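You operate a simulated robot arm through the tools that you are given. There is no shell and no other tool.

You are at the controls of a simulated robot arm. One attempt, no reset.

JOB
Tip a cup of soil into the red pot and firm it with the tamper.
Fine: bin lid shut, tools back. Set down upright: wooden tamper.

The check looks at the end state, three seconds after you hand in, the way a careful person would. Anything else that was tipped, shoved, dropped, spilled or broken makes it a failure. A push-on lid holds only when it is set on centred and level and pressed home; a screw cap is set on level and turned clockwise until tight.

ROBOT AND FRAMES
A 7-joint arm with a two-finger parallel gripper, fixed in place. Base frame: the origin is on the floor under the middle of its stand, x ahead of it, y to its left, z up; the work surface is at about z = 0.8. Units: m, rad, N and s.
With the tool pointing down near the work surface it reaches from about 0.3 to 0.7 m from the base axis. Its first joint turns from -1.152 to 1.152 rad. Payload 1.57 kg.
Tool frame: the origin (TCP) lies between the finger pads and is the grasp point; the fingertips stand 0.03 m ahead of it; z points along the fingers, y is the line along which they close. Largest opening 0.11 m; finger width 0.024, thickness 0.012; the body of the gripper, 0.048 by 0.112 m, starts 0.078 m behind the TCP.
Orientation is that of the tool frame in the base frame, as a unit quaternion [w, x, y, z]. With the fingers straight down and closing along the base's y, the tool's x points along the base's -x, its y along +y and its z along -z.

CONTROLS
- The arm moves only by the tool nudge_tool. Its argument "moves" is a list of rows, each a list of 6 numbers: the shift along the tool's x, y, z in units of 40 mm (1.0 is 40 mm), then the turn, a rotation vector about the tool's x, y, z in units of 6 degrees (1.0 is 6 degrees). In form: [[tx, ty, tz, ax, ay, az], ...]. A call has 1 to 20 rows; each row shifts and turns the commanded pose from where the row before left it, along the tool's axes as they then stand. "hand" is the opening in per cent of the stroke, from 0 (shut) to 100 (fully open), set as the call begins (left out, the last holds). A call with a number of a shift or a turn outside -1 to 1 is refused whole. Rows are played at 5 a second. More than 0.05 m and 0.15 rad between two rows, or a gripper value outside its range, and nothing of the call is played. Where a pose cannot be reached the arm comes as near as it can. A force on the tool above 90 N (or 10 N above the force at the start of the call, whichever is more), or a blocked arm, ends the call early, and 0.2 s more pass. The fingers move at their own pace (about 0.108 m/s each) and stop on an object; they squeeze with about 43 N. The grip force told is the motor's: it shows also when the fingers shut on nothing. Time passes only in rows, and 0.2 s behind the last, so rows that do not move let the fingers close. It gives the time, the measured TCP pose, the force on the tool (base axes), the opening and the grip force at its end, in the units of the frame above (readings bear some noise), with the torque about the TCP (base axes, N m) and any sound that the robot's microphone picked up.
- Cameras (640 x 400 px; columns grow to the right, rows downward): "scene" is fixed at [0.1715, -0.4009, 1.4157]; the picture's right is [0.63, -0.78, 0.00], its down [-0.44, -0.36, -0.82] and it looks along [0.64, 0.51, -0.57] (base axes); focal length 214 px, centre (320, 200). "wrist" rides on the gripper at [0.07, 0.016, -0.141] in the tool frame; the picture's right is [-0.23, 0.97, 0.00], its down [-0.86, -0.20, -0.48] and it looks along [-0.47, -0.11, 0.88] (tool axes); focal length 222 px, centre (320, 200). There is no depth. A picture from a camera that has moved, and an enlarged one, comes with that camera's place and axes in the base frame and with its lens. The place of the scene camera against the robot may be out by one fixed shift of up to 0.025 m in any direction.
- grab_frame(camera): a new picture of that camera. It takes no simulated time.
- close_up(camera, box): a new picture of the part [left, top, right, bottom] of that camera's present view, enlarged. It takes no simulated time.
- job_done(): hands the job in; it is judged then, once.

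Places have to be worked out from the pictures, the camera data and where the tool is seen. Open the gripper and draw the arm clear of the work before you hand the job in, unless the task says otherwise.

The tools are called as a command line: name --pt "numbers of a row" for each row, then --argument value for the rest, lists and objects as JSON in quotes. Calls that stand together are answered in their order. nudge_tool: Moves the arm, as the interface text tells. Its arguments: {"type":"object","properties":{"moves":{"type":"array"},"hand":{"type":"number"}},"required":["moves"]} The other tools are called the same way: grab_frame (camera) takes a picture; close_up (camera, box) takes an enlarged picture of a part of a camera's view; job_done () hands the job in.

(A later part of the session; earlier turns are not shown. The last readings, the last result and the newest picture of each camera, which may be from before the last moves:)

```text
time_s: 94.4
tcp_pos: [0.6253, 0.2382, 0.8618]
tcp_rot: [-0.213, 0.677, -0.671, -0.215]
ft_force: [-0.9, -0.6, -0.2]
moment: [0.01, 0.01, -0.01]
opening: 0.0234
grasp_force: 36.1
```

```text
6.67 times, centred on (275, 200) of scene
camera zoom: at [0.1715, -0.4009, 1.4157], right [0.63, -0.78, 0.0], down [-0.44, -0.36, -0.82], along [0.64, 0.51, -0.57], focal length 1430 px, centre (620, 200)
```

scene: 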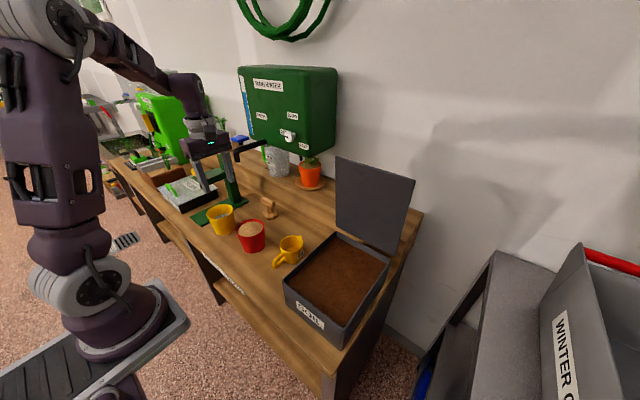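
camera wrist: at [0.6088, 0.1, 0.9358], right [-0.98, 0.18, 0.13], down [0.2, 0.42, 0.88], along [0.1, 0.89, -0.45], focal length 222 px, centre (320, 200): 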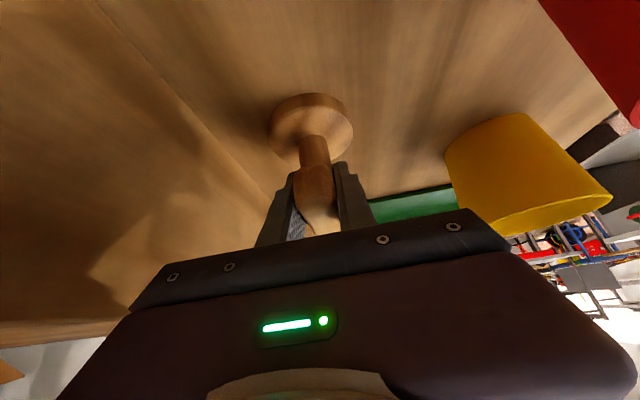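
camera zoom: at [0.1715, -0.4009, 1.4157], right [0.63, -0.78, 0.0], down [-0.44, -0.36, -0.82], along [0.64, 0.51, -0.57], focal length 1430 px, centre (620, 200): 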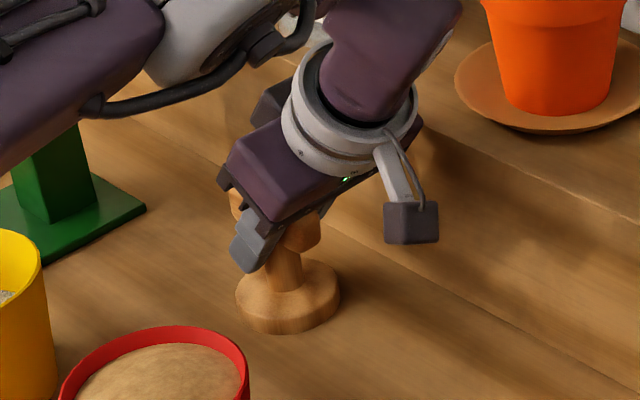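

The bar is gripped (23 mm). I zoom in to see how the stem and base sit relative to the fingers before lifting.

close_up --camera "wrist" --box '[240, 80, 390, 240]'

```text
2.50 times, centred on (315, 160) of wrist
camera zoom: at [0.6088, 0.1, 0.9358], right [-0.98, 0.18, 0.13], down [0.2, 0.42, 0.88], along [0.1, 0.89, -0.45], focal length 555 px, centre (332, 300)
```

zoom: 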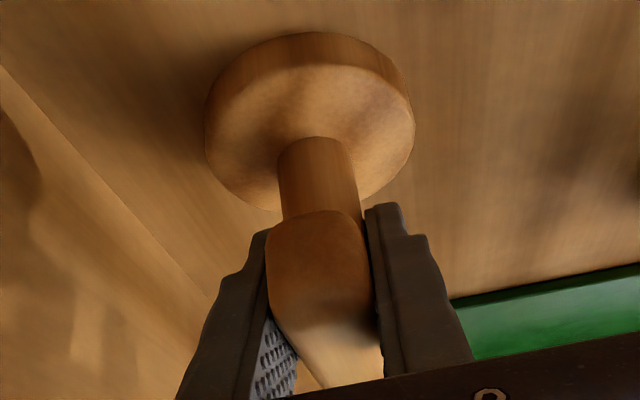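

The stem is centred at about (0.623, 0.236), so the grip is good; I note the pick pose as TCP (0.625, 0.238, 0.862). I lift only 2 cm at first and move out in −x, away from the box and knob, before going higher.

nudge_tool --pt "-0.145 0 -0.204 0 0 0" --pt "-0.145 0 -0.204 0 0 0" --pt "0 0.708 0 0 0 0" --pt "0 0.708 0 0 0 0" --pt "0 0.708 0 0 0 0" --hand 0

grab_frame --camera "wrist"

close_up --camera "scene" --box '[210, 150, 320, 260]'

```text
time_s: 95.6
tcp_pos: [0.5391, 0.2374, 0.883]
tcp_rot: [-0.214, 0.676, -0.672, -0.215]
ft_force: [0.1, 0.1, -0.2]
moment: [0.0, 0.0, -0.01]
opening: 0.0235
grasp_force: 36.2
```

```text
taken
camera wrist: at [0.5227, 0.0998, 0.9564], right [-0.98, 0.18, 0.13], down [0.2, 0.42, 0.88], along [0.1, 0.89, -0.45], focal length 222 px, centre (320, 200)
```

wrist: 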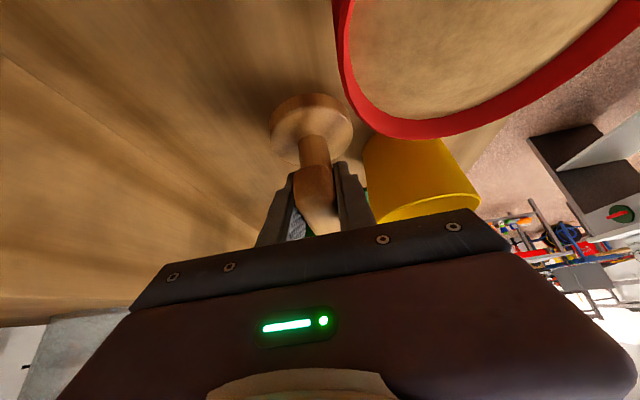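

```text
3.64 times, centred on (265, 205) of scene
camera zoom: at [0.1715, -0.4009, 1.4157], right [0.63, -0.78, 0.0], down [-0.44, -0.36, -0.82], along [0.64, 0.51, -0.57], focal length 780 px, centre (520, 182)
```

zoom: 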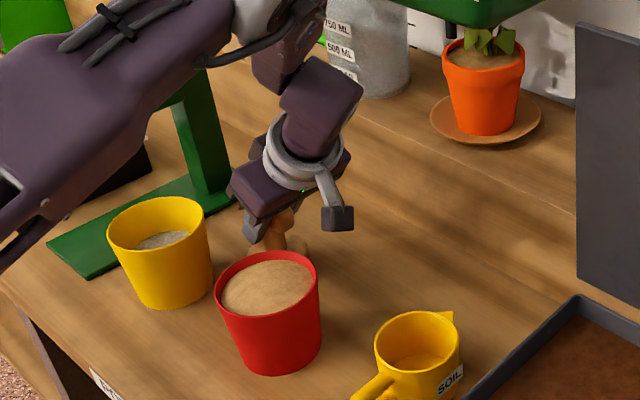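

The tamper is held firmly and upright, unchanged in the grip. I lift it about 12 cm and move it over the red pot.

nudge_tool --pt "-0.4225 0 -0.595 0 0 0" --pt "-0.4225 0 -0.595 0 0 0" --pt "-0.4225 0 -0.595 0 0 0" --pt "-0.4225 0 -0.595 0 0 0" --pt "0.44 0.4625 -0.312 0 0 0" --pt "0.44 0.4625 -0.312 0 0 0" --pt "0.44 0.4625 -0.312 0 0 0" --pt "0.44 0.4625 -0.312 0 0 0" --hand 0

grab_frame --camera "wrist"

close_up --camera "scene" --box '[200, 150, 320, 270]'

grab_frame --camera "scene"

```text
time_s: 97.4
tcp_pos: [0.4642, 0.1514, 0.9985]
tcp_rot: [-0.214, 0.677, -0.671, -0.215]
ft_force: [0.3, -0.2, -0.7]
moment: [0.02, -0.01, -0.02]
opening: 0.0236
grasp_force: 35.6
```

```text
taken
camera wrist: at [0.449, 0.0131, 1.0722], right [-0.98, 0.18, 0.13], down [0.2, 0.42, 0.88], along [0.1, 0.89, -0.45], focal length 222 px, centre (320, 200)
```

wrist: 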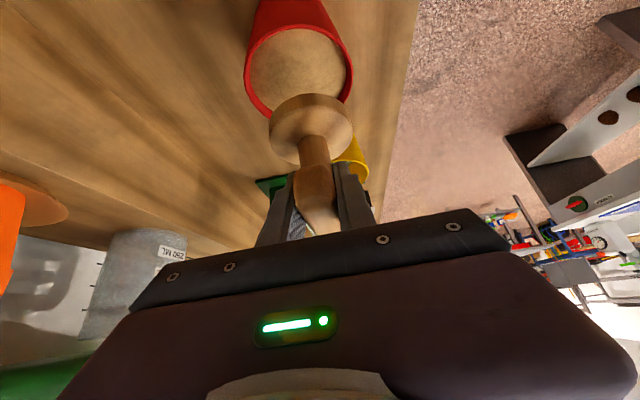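

```text
3.33 times, centred on (260, 210) of scene
camera zoom: at [0.1715, -0.4009, 1.4157], right [0.63, -0.78, 0.0], down [-0.44, -0.36, -0.82], along [0.64, 0.51, -0.57], focal length 715 px, centre (520, 167)
```

zoom: 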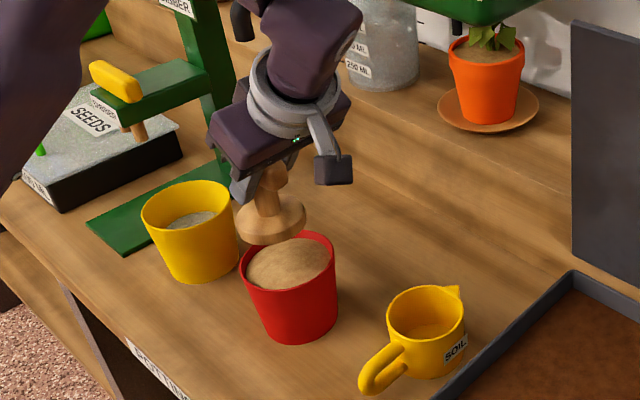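

```text
taken
```

scene: 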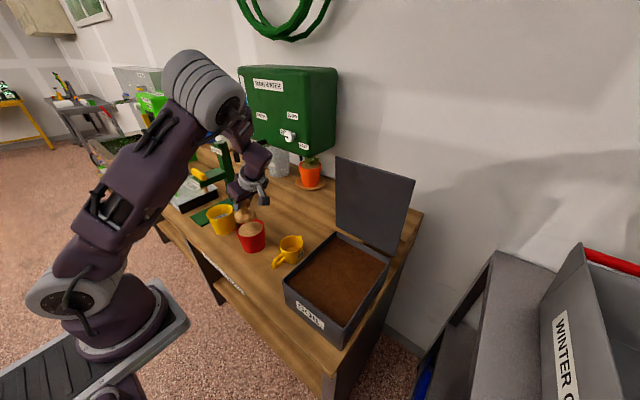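

I zoom the wrist view to check how the tamper base lines up with the pot opening.

close_up --camera "wrist" --box '[220, 0, 400, 180]'

close_up --camera "scene" --box '[230, 190, 290, 260]'

```text
2.22 times, centred on (310, 90) of wrist
camera zoom: at [0.449, 0.0131, 1.0722], right [-0.98, 0.18, 0.13], down [0.2, 0.42, 0.88], along [0.1, 0.89, -0.45], focal length 494 px, centre (342, 444)
```

zoom: 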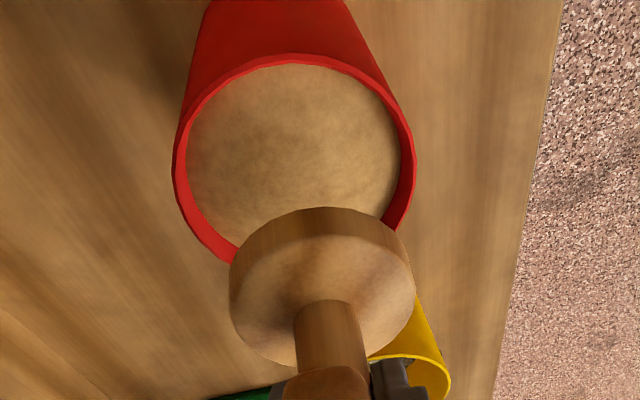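

```text
5.71 times, centred on (260, 225) of scene
camera zoom: at [0.1715, -0.4009, 1.4157], right [0.63, -0.78, 0.0], down [-0.44, -0.36, -0.82], along [0.64, 0.51, -0.57], focal length 1226 px, centre (663, 57)
```

zoom: 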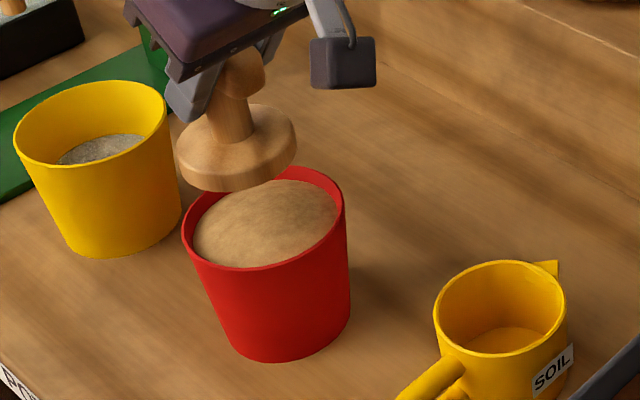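

The tamper needs about +5 mm in x to centre over the pot. I apply that and descend until the base is just at rim height.

nudge_tool --pt "0.262 -0.042 0.355 0 0 0" --pt "0.262 -0.042 0.355 0 0 0" --pt "0.262 -0.042 0.355 0 0 0" --hand 0

close_up --camera "wrist" --box '[220, 40, 400, 200]'

close_up --camera "scene" --box '[230, 200, 290, 260]'

```text
time_s: 98.2
tcp_pos: [0.4711, 0.1498, 0.947]
tcp_rot: [-0.215, 0.676, -0.671, -0.215]
ft_force: [0.4, 0.7, 0.0]
moment: [-0.01, 0.02, 0.0]
opening: 0.0235
grasp_force: 36.4
```

```text
2.50 times, centred on (310, 120) of wrist
camera zoom: at [0.4551, 0.0122, 1.0203], right [-0.98, 0.18, 0.13], down [0.2, 0.42, 0.88], along [0.1, 0.89, -0.45], focal length 555 px, centre (345, 400)
```

zoom: 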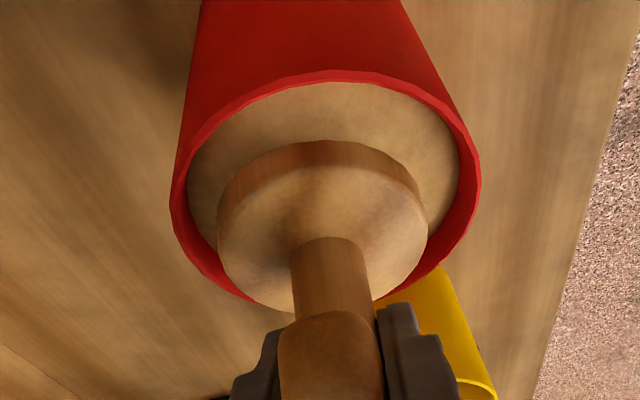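

```text
6.67 times, centred on (260, 230) of scene
camera zoom: at [0.1715, -0.4009, 1.4157], right [0.63, -0.78, 0.0], down [-0.44, -0.36, -0.82], along [0.64, 0.51, -0.57], focal length 1430 px, centre (720, 0)
```

zoom: 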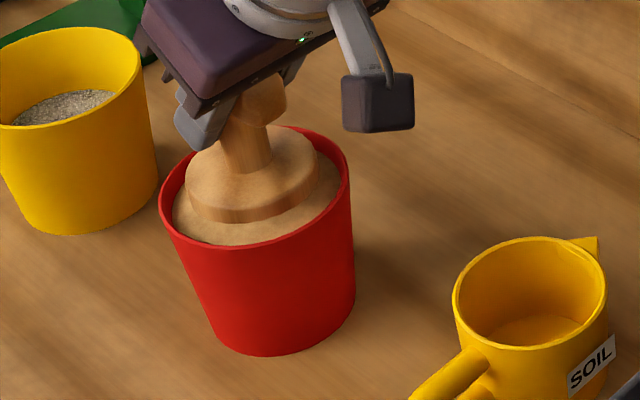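

The tamper is well centred inside the rim. I lower in 4 mm steps, watching for soil resistance.

nudge_tool --pt "0.058 0 0.0814 0 0 0" --pt "0.058 0 0.0814 0 0 0" --hand 0

nudge_tool --pt "0.058 0 0.0814 0 0 0" --hand 0

close_up --camera "scene" --box '[230, 200, 290, 260]'

```text
time_s: 98.8
tcp_pos: [0.4714, 0.1502, 0.938]
tcp_rot: [-0.213, 0.676, -0.672, -0.214]
ft_force: [-1.0, 1.1, 9.0]
moment: [0.03, -0.01, 0.0]
opening: 0.0234
grasp_force: 35.9
```

```text
time_s: 99.2
tcp_pos: [0.4708, 0.1491, 0.9344]
tcp_rot: [-0.214, 0.677, -0.671, -0.215]
ft_force: [-0.8, -0.4, 17.6]
moment: [0.0, -0.03, 0.03]
opening: 0.0234
grasp_force: 35.3
```

```text
6.67 times, centred on (260, 230) of scene
camera zoom: at [0.1712, -0.401, 1.4157], right [0.63, -0.78, 0.0], down [-0.44, -0.36, -0.82], along [0.64, 0.51, -0.57], focal length 1430 px, centre (720, 0)
```

zoom: 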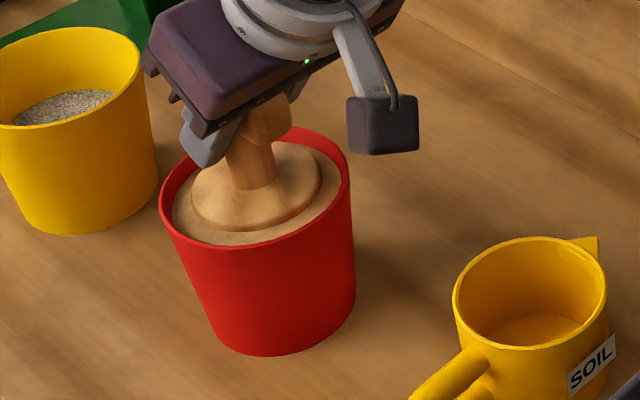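

The soil resists evenly (17.6 N, no moment). I press further, in 4 mm steps, toward about 30 N.

nudge_tool --pt "0.058 0 0.0814 0 0 0" --pt "0 0 0 0 0 0" --hand 0

nudge_tool --pt "0.029 0 0.041 0 0 0" --pt "0 0 0 0 0 0" --pt "0 0 0 0 0 0" --hand 0

close_up --camera "scene" --box '[230, 200, 290, 260]'

```text
time_s: 99.8
tcp_pos: [0.4697, 0.1492, 0.9318]
tcp_rot: [-0.215, 0.675, -0.672, -0.214]
ft_force: [-0.4, -0.3, 26.7]
moment: [0.01, 0.0, -0.01]
opening: 0.0237
grasp_force: 35.9
```

```text
time_s: 100.6
tcp_pos: [0.4697, 0.1494, 0.927]
tcp_rot: [-0.214, 0.676, -0.672, -0.215]
ft_force: [0.5, -0.2, 32.7]
moment: [0.0, 0.0, 0.0]
opening: 0.0235
grasp_force: 36.0
```

```text
6.67 times, centred on (260, 230) of scene
camera zoom: at [0.171, -0.4011, 1.4157], right [0.63, -0.78, 0.0], down [-0.44, -0.36, -0.82], along [0.64, 0.51, -0.57], focal length 1430 px, centre (720, 0)
```

zoom: 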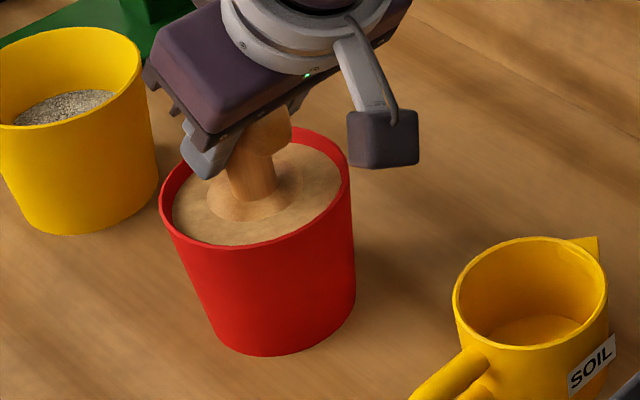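

The base is pressing at 33 N. I hold for a second, then raise to see whether the soil has firmed.

nudge_tool --pt "0 0 0 0 0 0" --pt "0 0 0 0 0 0" --pt "0 0 0 0 0 0" --pt "0 0 0 0 0 0" --pt "0 0 0 0 0 0" --hand 0

nudge_tool --pt "-0.145 0 -0.204 0 0 0" --pt "-0.145 0 -0.204 0 0 0" --pt "-0.145 0 -0.204 0 0 0" --pt "-0.145 0 -0.204 0 0 0" --hand 0

close_up --camera "scene" --box '[230, 200, 290, 260]'

close_up --camera "wrist" --box '[220, 20, 400, 200]'

```text
time_s: 101.8
tcp_pos: [0.4697, 0.149, 0.9288]
tcp_rot: [-0.215, 0.676, -0.671, -0.214]
ft_force: [0.6, 0.5, 32.9]
moment: [-0.03, -0.01, 0.04]
opening: 0.0233
grasp_force: 35.7
```

```text
time_s: 102.8
tcp_pos: [0.469, 0.1487, 0.9667]
tcp_rot: [-0.213, 0.677, -0.671, -0.215]
ft_force: [0.6, 0.3, -0.1]
moment: [0.04, 0.03, 0.01]
opening: 0.0238
grasp_force: 36.4
```

```text
6.67 times, centred on (260, 230) of scene
camera zoom: at [0.1715, -0.4009, 1.4157], right [0.63, -0.78, 0.0], down [-0.44, -0.36, -0.82], along [0.64, 0.51, -0.57], focal length 1430 px, centre (720, 0)
```

zoom: 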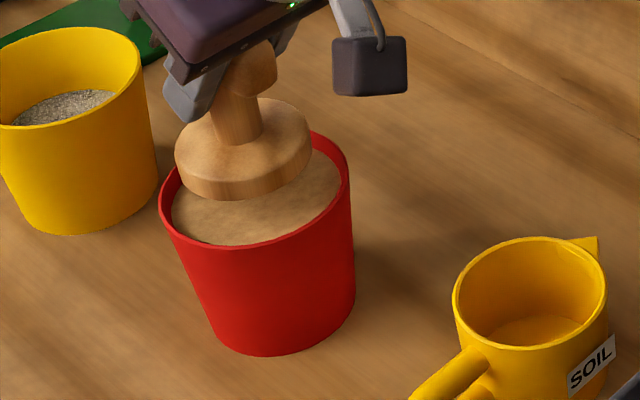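

```text
2.22 times, centred on (310, 110) of wrist
camera zoom: at [0.4534, 0.011, 1.0412], right [-0.98, 0.18, 0.13], down [0.2, 0.42, 0.88], along [0.1, 0.89, -0.45], focal length 494 px, centre (342, 400)
```

zoom: 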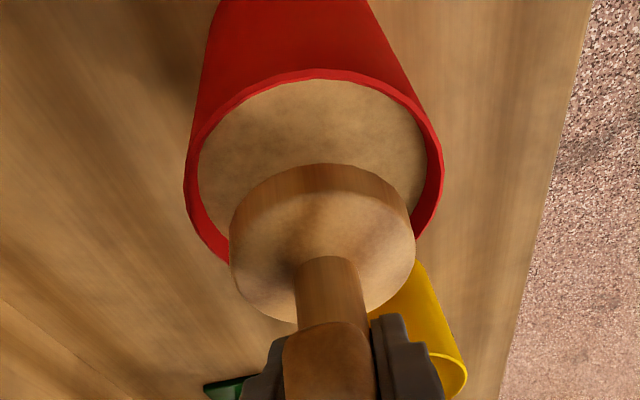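

I lift the tamper further clear to see the soil surface.

nudge_tool --pt "-0.29 0 -0.407 0 0 0" --pt "-0.29 0 -0.407 0 0 0" --pt "-0.29 0 -0.407 0 0 0" --hand 0

close_up --camera "scene" --box '[225, 190, 295, 260]'

close_up --camera "wrist" --box '[220, 0, 400, 180]'

```text
time_s: 103.6
tcp_pos: [0.4697, 0.1514, 1.0295]
tcp_rot: [-0.213, 0.677, -0.671, -0.215]
ft_force: [-0.4, -0.1, -0.8]
moment: [-0.03, -0.01, 0.02]
opening: 0.0237
grasp_force: 35.9
```

```text
5.71 times, centred on (260, 225) of scene
camera zoom: at [0.1715, -0.4009, 1.4157], right [0.63, -0.78, 0.0], down [-0.44, -0.36, -0.82], along [0.64, 0.51, -0.57], focal length 1226 px, centre (663, 57)
```

zoom: 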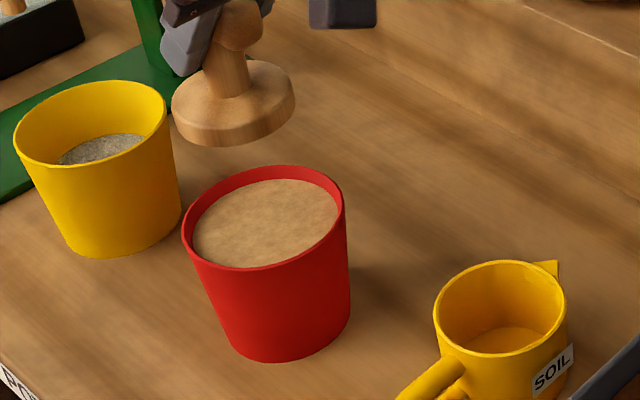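

```text
2.22 times, centred on (310, 90) of wrist
camera zoom: at [0.4538, 0.0125, 1.1027], right [-0.98, 0.18, 0.13], down [0.2, 0.42, 0.88], along [0.1, 0.89, -0.45], focal length 494 px, centre (342, 444)
```

zoom: 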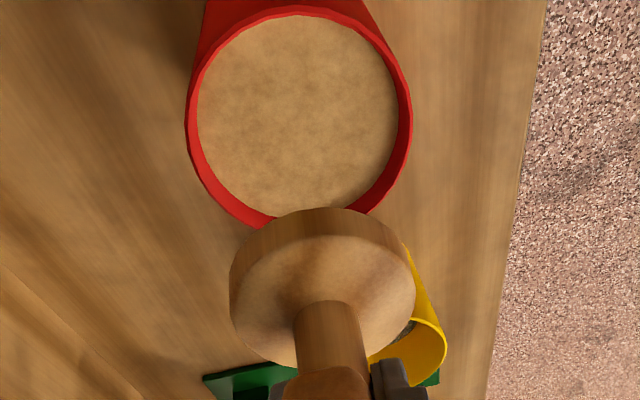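

The soil surface, previously mounded, is now flat and firm, and the pot has not moved. I carry the tamper back, first to (0.539, 0.237) and then down, reversing the way out.

nudge_tool --pt "-0.332 -0.434 0.461 0 0 0" --pt "-0.332 -0.434 0.461 0 0 0" --pt "-0.332 -0.434 0.461 0 0 0" --pt "-0.332 -0.434 0.461 0 0 0" --pt "0.4225 0 0.595 0 0 0" --pt "0.4225 0 0.595 0 0 0" --pt "0.4225 0 0.595 0 0 0" --pt "0.4225 0 0.595 0 0 0" --hand 0

close_up --camera "scene" --box '[210, 150, 320, 260]'

grab_frame --camera "wrist"

```text
time_s: 105.4
tcp_pos: [0.5378, 0.2368, 0.884]
tcp_rot: [-0.215, 0.676, -0.671, -0.215]
ft_force: [-0.2, 0.5, -1.1]
moment: [0.02, -0.02, 0.01]
opening: 0.0234
grasp_force: 35.4
```

```text
3.64 times, centred on (265, 205) of scene
camera zoom: at [0.1715, -0.4009, 1.4157], right [0.63, -0.78, 0.0], down [-0.44, -0.36, -0.82], along [0.64, 0.51, -0.57], focal length 780 px, centre (520, 182)
```

zoom: 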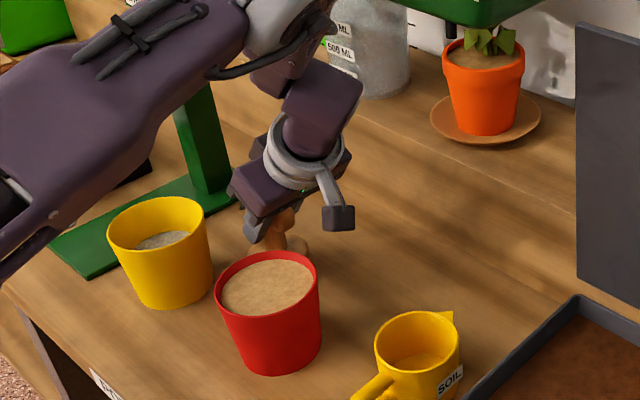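

```text
taken
camera wrist: at [0.5227, 0.0982, 0.9575], right [-0.98, 0.18, 0.13], down [0.2, 0.42, 0.88], along [0.1, 0.89, -0.45], focal length 222 px, centre (320, 200)
```

wrist: 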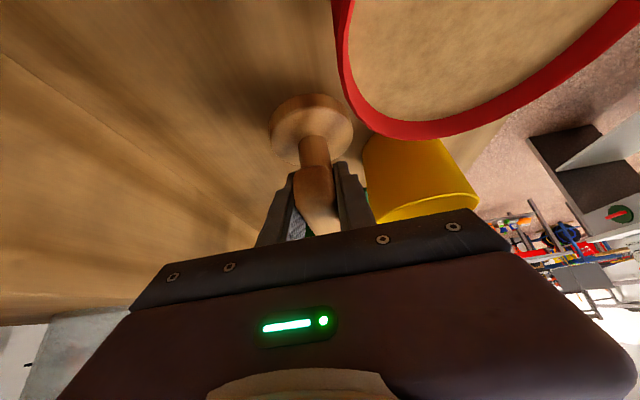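

The path matches the way out. I move +x to above its original spot.

nudge_tool --pt "-0.01 -0.725 0 0 0 0" --pt "-0.01 -0.725 0 0 0 0" --pt "-0.01 -0.725 0 0 0 0" --pt "0.058 0 0.0814 0 0 0" --pt "0.058 0 0.0814 0 0 0" --pt "0.058 0 0.0814 0 0 0" --hand 0

close_up --camera "scene" --box '[245, 170, 305, 230]'

```text
time_s: 106.8
tcp_pos: [0.6267, 0.2364, 0.8706]
tcp_rot: [-0.213, 0.676, -0.672, -0.214]
ft_force: [0.6, -0.2, -0.4]
moment: [-0.02, 0.0, 0.01]
opening: 0.0234
grasp_force: 35.6
```

```text
6.67 times, centred on (275, 200) of scene
camera zoom: at [0.1715, -0.4009, 1.4157], right [0.63, -0.78, 0.0], down [-0.44, -0.36, -0.82], along [0.64, 0.51, -0.57], focal length 1430 px, centre (620, 200)
```

zoom: 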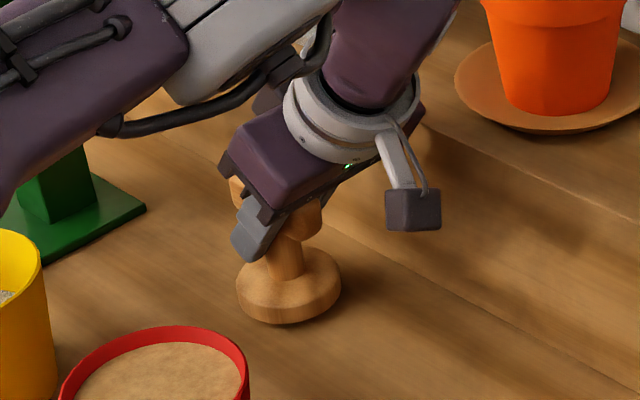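

The tamper is about 9 mm above the bench at its spot. I lower in 2 mm steps until it touches.

nudge_tool --pt "0.029 0 0.0407 0 0 0" --pt "0.029 0 0.0407 0 0 0" --pt "0.029 0 0.0407 0 0 0" --hand 0

nudge_tool --pt "0.029 0 0.0407 0 0 0" --hand 0

```text
time_s: 107.6
tcp_pos: [0.6272, 0.2381, 0.865]
tcp_rot: [-0.214, 0.676, -0.671, -0.215]
ft_force: [0.4, 0.5, -0.6]
moment: [-0.02, -0.02, 0.02]
opening: 0.0237
grasp_force: 35.7
```

```text
time_s: 108.0
tcp_pos: [0.6258, 0.2377, 0.863]
tcp_rot: [-0.214, 0.676, -0.671, -0.215]
ft_force: [-0.9, 0.2, -2.0]
moment: [-0.03, 0.0, 0.04]
opening: 0.0236
grasp_force: 36.5
```

nudge_tool --pt "0.0145 0 0.0204 0 0 0" --hand 0

nudge_tool --pt "0.0145 0 0.0204 0 0 0" --hand 0

```text
time_s: 108.4
tcp_pos: [0.627, 0.239, 0.8621]
tcp_rot: [-0.214, 0.676, -0.672, -0.215]
ft_force: [0.7, 0.3, -2.0]
moment: [-0.03, -0.01, 0.01]
opening: 0.0236
grasp_force: 35.9
```

```text
time_s: 108.8
tcp_pos: [0.6274, 0.2378, 0.8603]
tcp_rot: [-0.215, 0.675, -0.672, -0.214]
ft_force: [-0.9, -0.4, 4.2]
moment: [-0.22, 0.12, -0.04]
opening: 0.0234
grasp_force: 35.9
```

It is just touching (4 N). I open the fingers to set it down and check that it stands.

nudge_tool --pt "0 0 0 0 0 0" --pt "0 0 0 0 0 0" --pt "0 0 0 0 0 0" --hand 55

close_up --camera "wrist" --box '[220, 60, 420, 240]'

close_up --camera "scene" --box '[245, 170, 305, 230]'

```text
time_s: 109.6
tcp_pos: [0.6266, 0.2374, 0.8608]
tcp_rot: [-0.213, 0.677, -0.671, -0.215]
ft_force: [0.0, -0.5, 0.4]
moment: [-0.01, 0.02, 0.01]
opening: 0.0603
grasp_force: 0.0
```

```text
2.22 times, centred on (320, 150) of wrist
camera zoom: at [0.6104, 0.0995, 0.935], right [-0.98, 0.18, 0.13], down [0.2, 0.42, 0.88], along [0.1, 0.89, -0.45], focal length 494 px, centre (320, 311)
```

zoom: 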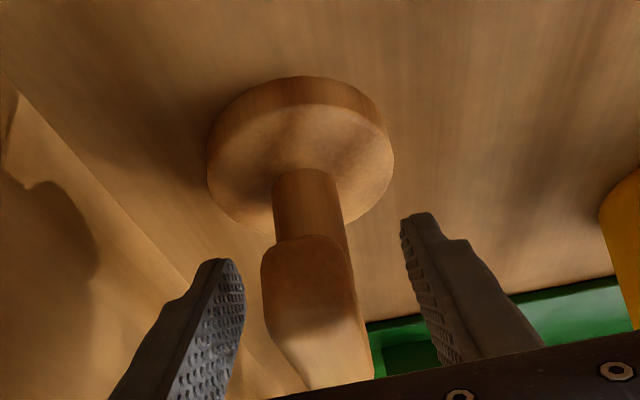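

```text
6.67 times, centred on (275, 200) of scene
camera zoom: at [0.1715, -0.4009, 1.4157], right [0.63, -0.78, 0.0], down [-0.44, -0.36, -0.82], along [0.64, 0.51, -0.57], focal length 1430 px, centre (620, 200)
```

zoom: 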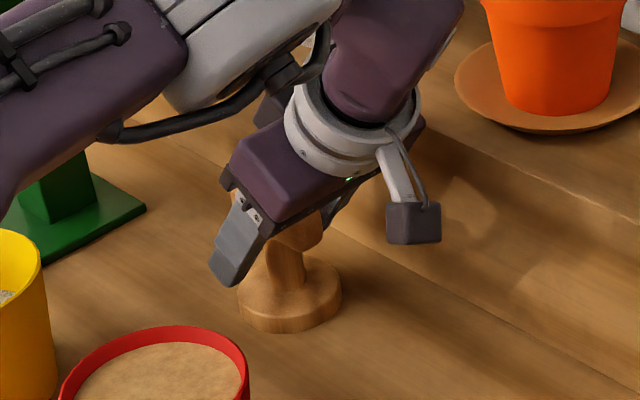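

The tamper stands upright on its spot, free of the fingers. I back out along the approach line, then move away in −x.

nudge_tool --pt "-0.096 0 -0.437 0 0 0" --pt "-0.096 0 -0.437 0 0 0" --pt "-0.096 0 -0.437 0 0 0" --pt "-0.096 0 -0.437 0 0 0" --pt "0 0.833 0 0 0 0" --pt "0 0.833 0 0 0 0" --pt "0 0.833 0 0 0 0" --hand 55

close_up --camera "scene" --box '[215, 150, 325, 260]'

grab_frame --camera "wrist"

```text
time_s: 111.2
tcp_pos: [0.5253, 0.2091, 0.9262]
tcp_rot: [-0.213, 0.676, -0.672, -0.215]
ft_force: [-0.6, -0.3, 0.4]
moment: [0.01, -0.03, 0.01]
opening: 0.0604
grasp_force: 0.1
```

```text
3.64 times, centred on (270, 205) of scene
camera zoom: at [0.1715, -0.4009, 1.4157], right [0.63, -0.78, 0.0], down [-0.44, -0.36, -0.82], along [0.64, 0.51, -0.57], focal length 780 px, centre (502, 182)
```

zoom: 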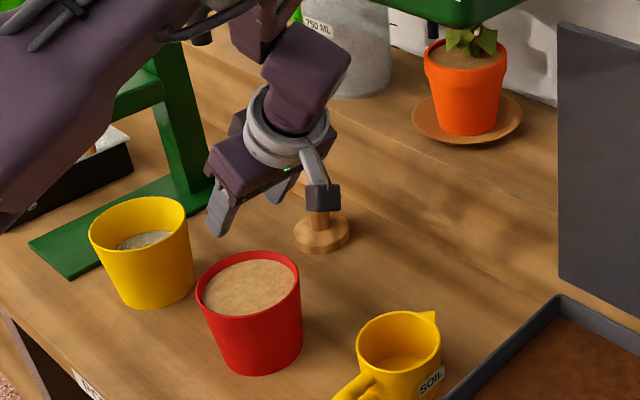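

```text
taken
camera wrist: at [0.5099, 0.071, 1.0003], right [-0.97, 0.18, 0.13], down [0.2, 0.42, 0.88], along [0.1, 0.89, -0.45], focal length 222 px, centre (320, 200)
```

wrist: 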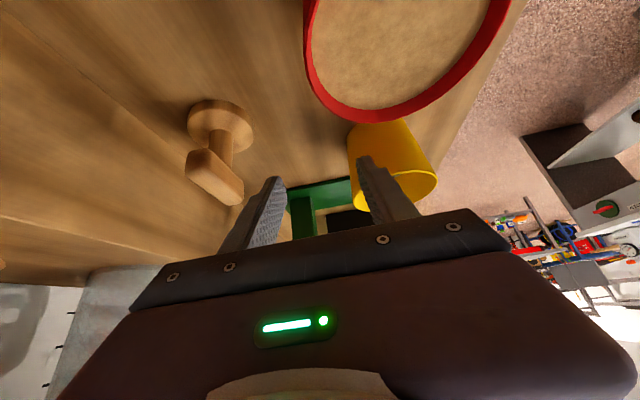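

The tamper is back upright in place. Now the bin lid: I raise the arm clear, take out the lean, and turn the tool back.

nudge_tool --pt "-0.287 0.438 -0.684 0 0 0" --pt "-0.287 0.438 -0.684 0 0 0" --pt "-0.287 0.438 -0.684 0 0 0" --pt "-0.287 0.438 -0.684 0 0 0" --pt "-0.287 0.438 -0.684 0 0 0" --pt "-0.287 0.438 -0.684 0 0 0" --pt "0 0 0 0 0.98 0" --pt "0 0 0 0 0.98 0" --pt "0 0 0 0 0.98 0" --pt "0 0 0 0 0.98 0" --pt "0 0 0 0 0.98 0" --pt "0 0 0 0 0.98 0" --hand 28

nudge_tool --pt "0 0 0 0 0 1" --pt "0 0 0 0 0 1" --pt "0 0 0 0 0 1" --pt "0 0 0 0 0 1" --pt "0 0 0 0 0 1" --pt "0 0 0 0 0 1" --pt "0 0 0 0 0 1" --pt "0 0 0 0 0 1" --pt "0 0 0 0 0 1" --pt "0 0 0 0 0 1" --pt "0 0 0 0 0 1" --pt "0 0 0 0 0 1" --pt "0 0 0 0 0 1" --pt "0 0 0 0 0 1" --pt "0 0 0 0 0 1" --hand 28

grab_frame --camera "scene"

```text
time_s: 113.8
tcp_pos: [0.4213, 0.1694, 1.1014]
tcp_rot: [0.0, 0.709, -0.705, 0.001]
ft_force: [-0.3, -0.6, -1.2]
moment: [-0.01, -0.04, 0.0]
opening: 0.0311
grasp_force: 0.1
```

```text
time_s: 117.0
tcp_pos: [0.4217, 0.169, 1.0999]
tcp_rot: [0.0, -0.003, 1.0, 0.0]
ft_force: [0.4, 0.3, -0.4]
moment: [-0.03, 0.01, -0.01]
opening: 0.0306
grasp_force: 0.0
```

```text
taken
```

scene: 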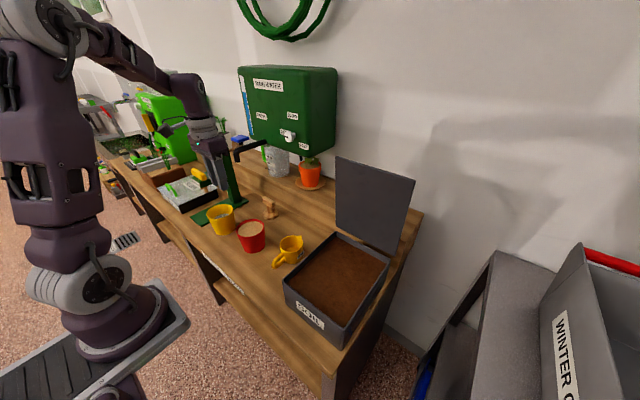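

Everything else on the bench looks in order. I go back over the bin at height and set the tool yaw as during opening.

nudge_tool --pt "-0.077 -0.845 -0.386 0 0 0" --pt "-0.077 -0.845 -0.386 0 0 0" --pt "-0.077 -0.845 -0.386 0 0 0" --pt "-0.077 -0.845 -0.386 0 0 0" --pt "-0.077 -0.845 -0.386 0 0 0" --pt "-0.077 -0.845 -0.386 0 0 0" --pt "-0.077 -0.845 -0.386 0 0 0" --pt "-0.077 -0.845 -0.386 0 0 0" --pt "-0.077 -0.845 -0.386 0 0 0" --pt "-0.077 -0.845 -0.386 0 0 0" --pt "-0.077 -0.845 -0.386 0 0 0" --hand 28

nudge_tool --pt "0 0 0 0 0 1" --pt "0 0 0 0 0 1" --pt "0 0 0 0 0 1" --pt "0 0 0 0 0 1" --pt "0 0 0 0 0 1" --pt "0 0 0 0 0 1" --pt "0 0 0 0 0 1" --pt "0 0 0 0 0 1" --pt "0 0 0 0 0 1" --pt "0 0 0 0 0 1" --pt "0 0 0 0 0 1" --pt "0 0 0 0 0 1" --pt "0 0 0 0 0 1" --pt "0 0 0 0 0 1" --pt "0 0 0 0 0 1" --hand 28

nudge_tool --pt "0 0.3 0 -1 0 0" --pt "0 0.3 0 -1 0 0" --pt "0 0.3 0 -1 0 0" --pt "0 0.3 0 -1 0 0" --pt "0 0.3 0 -1 0 0" --hand 28

grab_frame --camera "wrist"

grab_frame --camera "scene"

```text
time_s: 119.4
tcp_pos: [0.4577, -0.2021, 1.2696]
tcp_rot: [0.0, -0.003, 1.0, 0.0]
ft_force: [0.3, 0.2, 0.2]
moment: [0.03, 0.0, -0.01]
opening: 0.0309
grasp_force: 0.1
```

```text
time_s: 122.6
tcp_pos: [0.4579, -0.2009, 1.2693]
tcp_rot: [0.0, 0.705, 0.709, 0.0]
ft_force: [-0.2, 0.8, -0.2]
moment: [0.0, 0.03, -0.02]
opening: 0.0308
grasp_force: 0.0
```

```text
time_s: 123.8
tcp_pos: [0.5147, -0.2039, 1.2816]
tcp_rot: [0.184, 0.681, 0.685, 0.185]
ft_force: [-0.3, -0.6, 0.3]
moment: [0.02, -0.01, -0.01]
opening: 0.0307
grasp_force: 0.1
```

```text
taken
camera wrist: at [0.4572, -0.1327, 1.4113], right [0.84, -0.22, 0.49], down [-0.41, -0.86, 0.31], along [0.35, -0.46, -0.81], focal length 222 px, centre (320, 200)
```

wrist: 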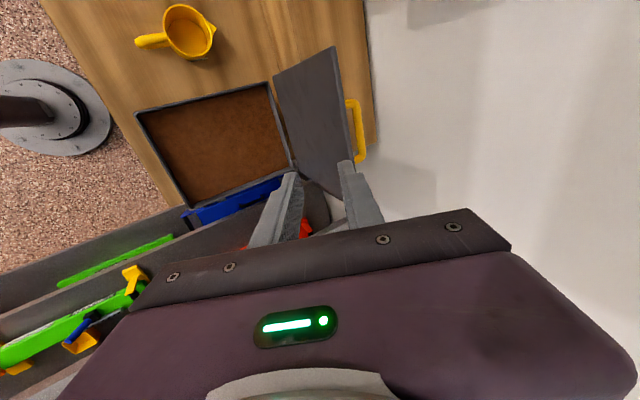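

```text
taken
```

scene: 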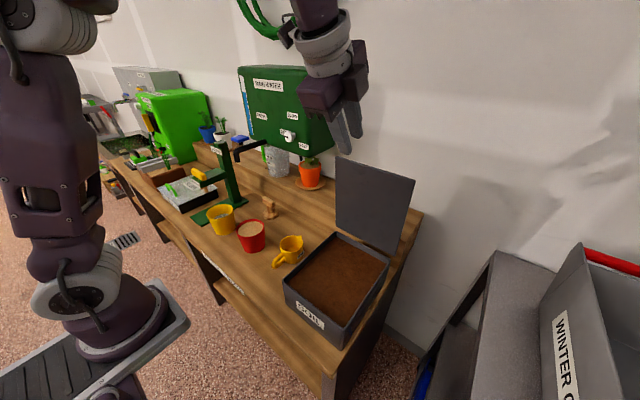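

The lid is unmoved and open as I left it. I approach the handle by the reverse of my exit path: forward above the lid edge, then down behind it with the fingers 31 mm open.

nudge_tool --pt "0 0.647 0.379 0 0 0" --pt "0 0.647 0.379 0 0 0" --pt "0 0.647 0.379 0 0 0" --pt "0 0.647 0.379 0 0 0" --pt "0 0.496 0.29 0 0 0" --pt "0 -0.379 0.647 0 0 0" --hand 28

grab_frame --camera "wrist"

close_up --camera "scene" --box '[260, 100, 440, 260]'

```text
time_s: 125.2
tcp_pos: [0.6438, -0.1984, 1.2447]
tcp_rot: [0.183, 0.681, 0.685, 0.183]
ft_force: [0.7, -0.2, 0.1]
moment: [-0.04, 0.01, 0.01]
opening: 0.031
grasp_force: 0.0
out of reach, approached as far as the arm can: row 5
```

```text
taken
camera wrist: at [0.5867, -0.1285, 1.3753], right [0.84, -0.22, 0.49], down [-0.41, -0.86, 0.31], along [0.35, -0.46, -0.82], focal length 222 px, centre (320, 200)
```

wrist: 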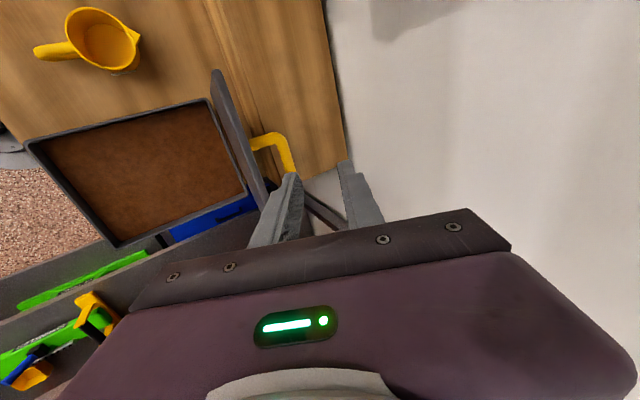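

```text
2.50 times, centred on (350, 180) of scene
camera zoom: at [0.1715, -0.4009, 1.4157], right [0.63, -0.78, 0.0], down [-0.44, -0.36, -0.82], along [0.64, 0.51, -0.57], focal length 536 px, centre (245, 250)
```

zoom: 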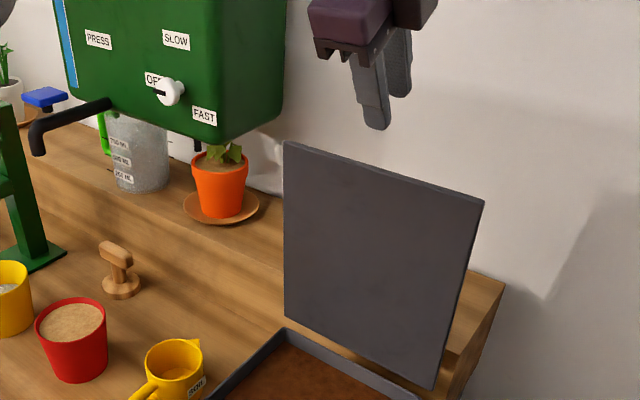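

I'm at the reach limit here, but the remaining offset is along the finger axis. I slide in along it to the earlier waypoint behind the lid edge.

nudge_tool --pt "-0.083 0 0.342 0 0 0" --pt "-0.083 0 0.342 0 0 0" --hand 28

grab_frame --camera "wrist"

close_up --camera "scene" --box '[260, 100, 440, 260]'

```text
time_s: 125.8
tcp_pos: [0.6579, -0.2047, 1.2224]
tcp_rot: [0.183, 0.681, 0.685, 0.184]
ft_force: [0.0, -0.5, 0.3]
moment: [0.01, -0.01, -0.01]
opening: 0.031
grasp_force: 0.1
```

```text
taken
camera wrist: at [0.6005, -0.1355, 1.3519], right [0.84, -0.22, 0.49], down [-0.41, -0.86, 0.31], along [0.35, -0.46, -0.81], focal length 222 px, centre (320, 200)
```

wrist: 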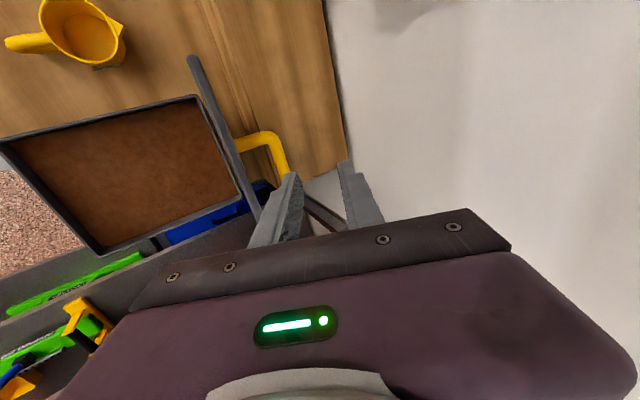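

```text
2.50 times, centred on (350, 180) of scene
camera zoom: at [0.1715, -0.4009, 1.4157], right [0.63, -0.78, 0.0], down [-0.44, -0.36, -0.82], along [0.64, 0.51, -0.57], focal length 536 px, centre (245, 250)
```

zoom: 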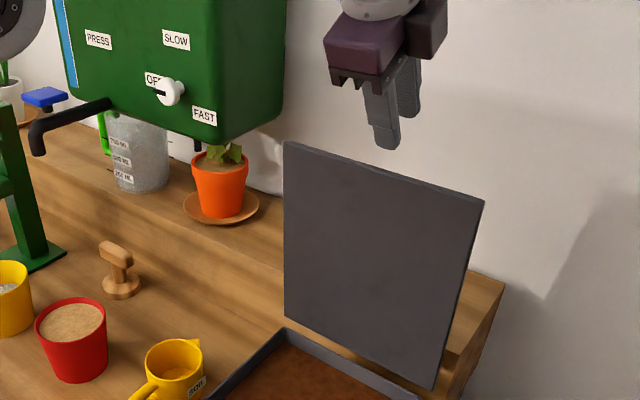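

I'm at the same waypoint as on the way out. I now rotate back to 18° tilt and slide down along the fingers so the bar comes between them.

nudge_tool --pt "0 -0.24 0.207 1 0 0" --pt "0 -0.217 0.231 1 0 0" --hand 28

grab_frame --camera "wrist"

```text
time_s: 126.4
tcp_pos: [0.6519, -0.1982, 1.1972]
tcp_rot: [0.118, 0.687, 0.707, 0.121]
ft_force: [0.5, -0.2, -0.6]
moment: [0.01, 0.02, -0.01]
opening: 0.0307
grasp_force: 0.2
out of reach, approached as far as the arm can: row 2
```

```text
taken
camera wrist: at [0.6176, -0.1292, 1.3337], right [0.92, -0.2, 0.33], down [-0.32, -0.86, 0.39], along [0.2, -0.46, -0.86], focal length 222 px, centre (320, 200)
```

wrist: 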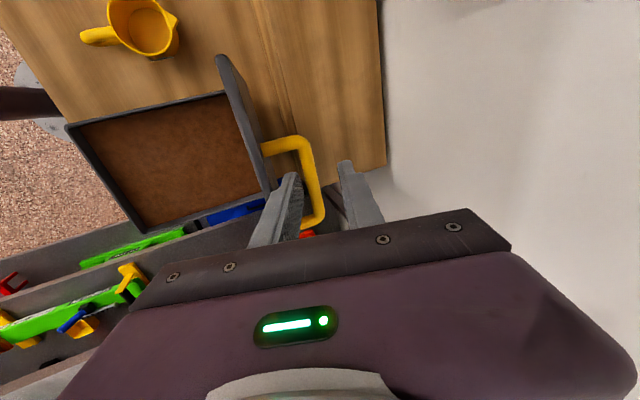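

The bar is now between the fingertips. I slide in the remaining 4 cm along the finger axis.

nudge_tool --pt "-0.042 -0.009 0.266 0 0 0" --pt "-0.042 -0.009 0.266 0 0 0" --pt "-0.042 -0.009 0.266 0 0 0" --pt "-0.042 -0.009 0.266 0 0 0" --hand 28

grab_frame --camera "wrist"

close_up --camera "scene" --box '[260, 100, 440, 260]'

```text
time_s: 127.4
tcp_pos: [0.6627, -0.2016, 1.1596]
tcp_rot: [0.111, 0.696, 0.701, 0.112]
ft_force: [-0.6, 0.4, 0.2]
moment: [-0.02, 0.01, 0.02]
opening: 0.0306
grasp_force: 0.0
out of reach, approached as far as the arm can: row 1
```

```text
taken
camera wrist: at [0.6331, -0.1328, 1.2988], right [0.93, -0.22, 0.3], down [-0.33, -0.86, 0.39], along [0.17, -0.47, -0.87], focal length 222 px, centre (320, 200)
```

wrist: 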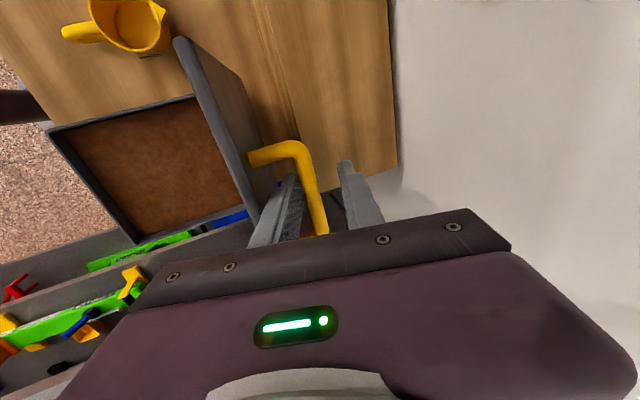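

```text
2.50 times, centred on (350, 180) of scene
camera zoom: at [0.1715, -0.4009, 1.4157], right [0.63, -0.78, 0.0], down [-0.44, -0.36, -0.82], along [0.64, 0.51, -0.57], focal length 536 px, centre (245, 250)
```

zoom: 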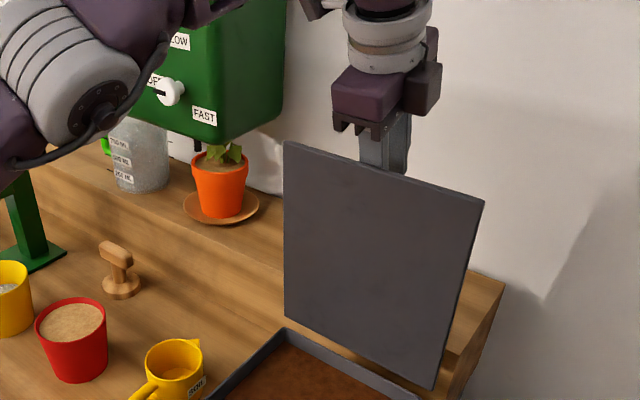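

The bar is between the fingers as before. I close on it.

nudge_tool --pt "0 0 0 0 0 0" --pt "0 0 0 0 0 0" --pt "0 0 0 0 0 0" --hand 0

grab_frame --camera "wrist"

```text
time_s: 128.2
tcp_pos: [0.6622, -0.2035, 1.1597]
tcp_rot: [0.109, 0.696, 0.701, 0.111]
ft_force: [-2.2, -1.2, -17.2]
moment: [-0.04, 0.13, -0.28]
opening: 0.0116
grasp_force: 28.8
```

```text
taken
camera wrist: at [0.6334, -0.133, 1.2978], right [0.93, -0.22, 0.3], down [-0.33, -0.86, 0.39], along [0.17, -0.46, -0.87], focal length 222 px, centre (320, 200)
```

wrist: 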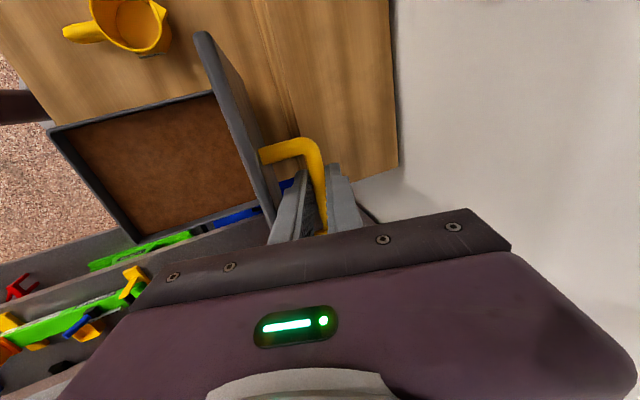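

The handle is gripped again. I follow the arc in reverse, first from about 97° to 87°, checking the forces.

nudge_tool --pt "0 -0.225 -0.096 0 0 0" --pt "0 -0.225 -0.096 0 0 0" --pt "0 -0.232 -0.075 0 0 0" --pt "0 -0.232 -0.075 0 0 0" --hand 0

close_up --camera "scene" --box '[240, 120, 440, 310]'

```text
time_s: 129.2
tcp_pos: [0.6226, -0.2025, 1.1617]
tcp_rot: [0.112, 0.696, 0.701, 0.112]
ft_force: [1.6, -3.4, -1.8]
moment: [-0.12, -0.09, -0.31]
opening: 0.0116
grasp_force: 28.9
```

```text
2.11 times, centred on (340, 215) of scene
camera zoom: at [0.1716, -0.401, 1.4157], right [0.63, -0.78, 0.0], down [-0.44, -0.36, -0.82], along [0.64, 0.51, -0.57], focal length 452 px, centre (278, 168)
```

zoom: 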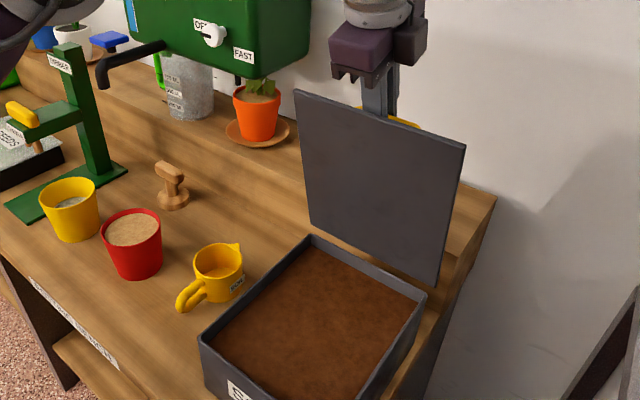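

The lid follows smoothly with low forces. I continue to about 77°.

nudge_tool --pt "0 -0.239 -0.055 0 0 0" --pt "0 -0.239 -0.055 0 0 0" --pt "0 -0.241 -0.035 0 0 0" --pt "0 -0.241 -0.035 0 0 0" --hand 0

close_up --camera "scene" --box '[240, 120, 440, 310]'

```text
time_s: 130.2
tcp_pos: [0.5841, -0.203, 1.155]
tcp_rot: [0.111, 0.696, 0.701, 0.111]
ft_force: [-2.7, 3.0, 16.5]
moment: [-0.34, -0.09, -0.4]
opening: 0.0119
grasp_force: 28.7
```

```text
2.11 times, centred on (340, 215) of scene
camera zoom: at [0.1711, -0.4007, 1.4159], right [0.63, -0.78, 0.0], down [-0.44, -0.36, -0.82], along [0.64, 0.51, -0.57], focal length 452 px, centre (278, 168)
```

zoom: 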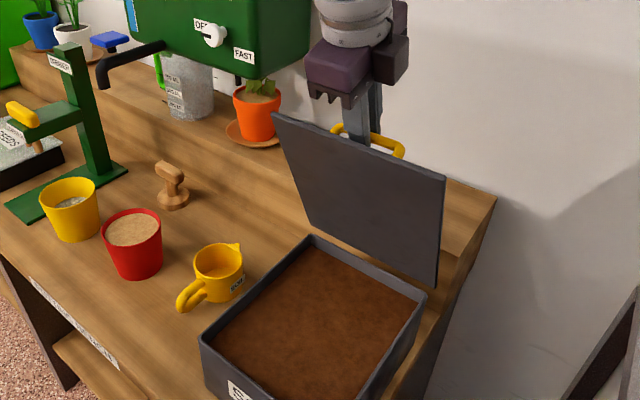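

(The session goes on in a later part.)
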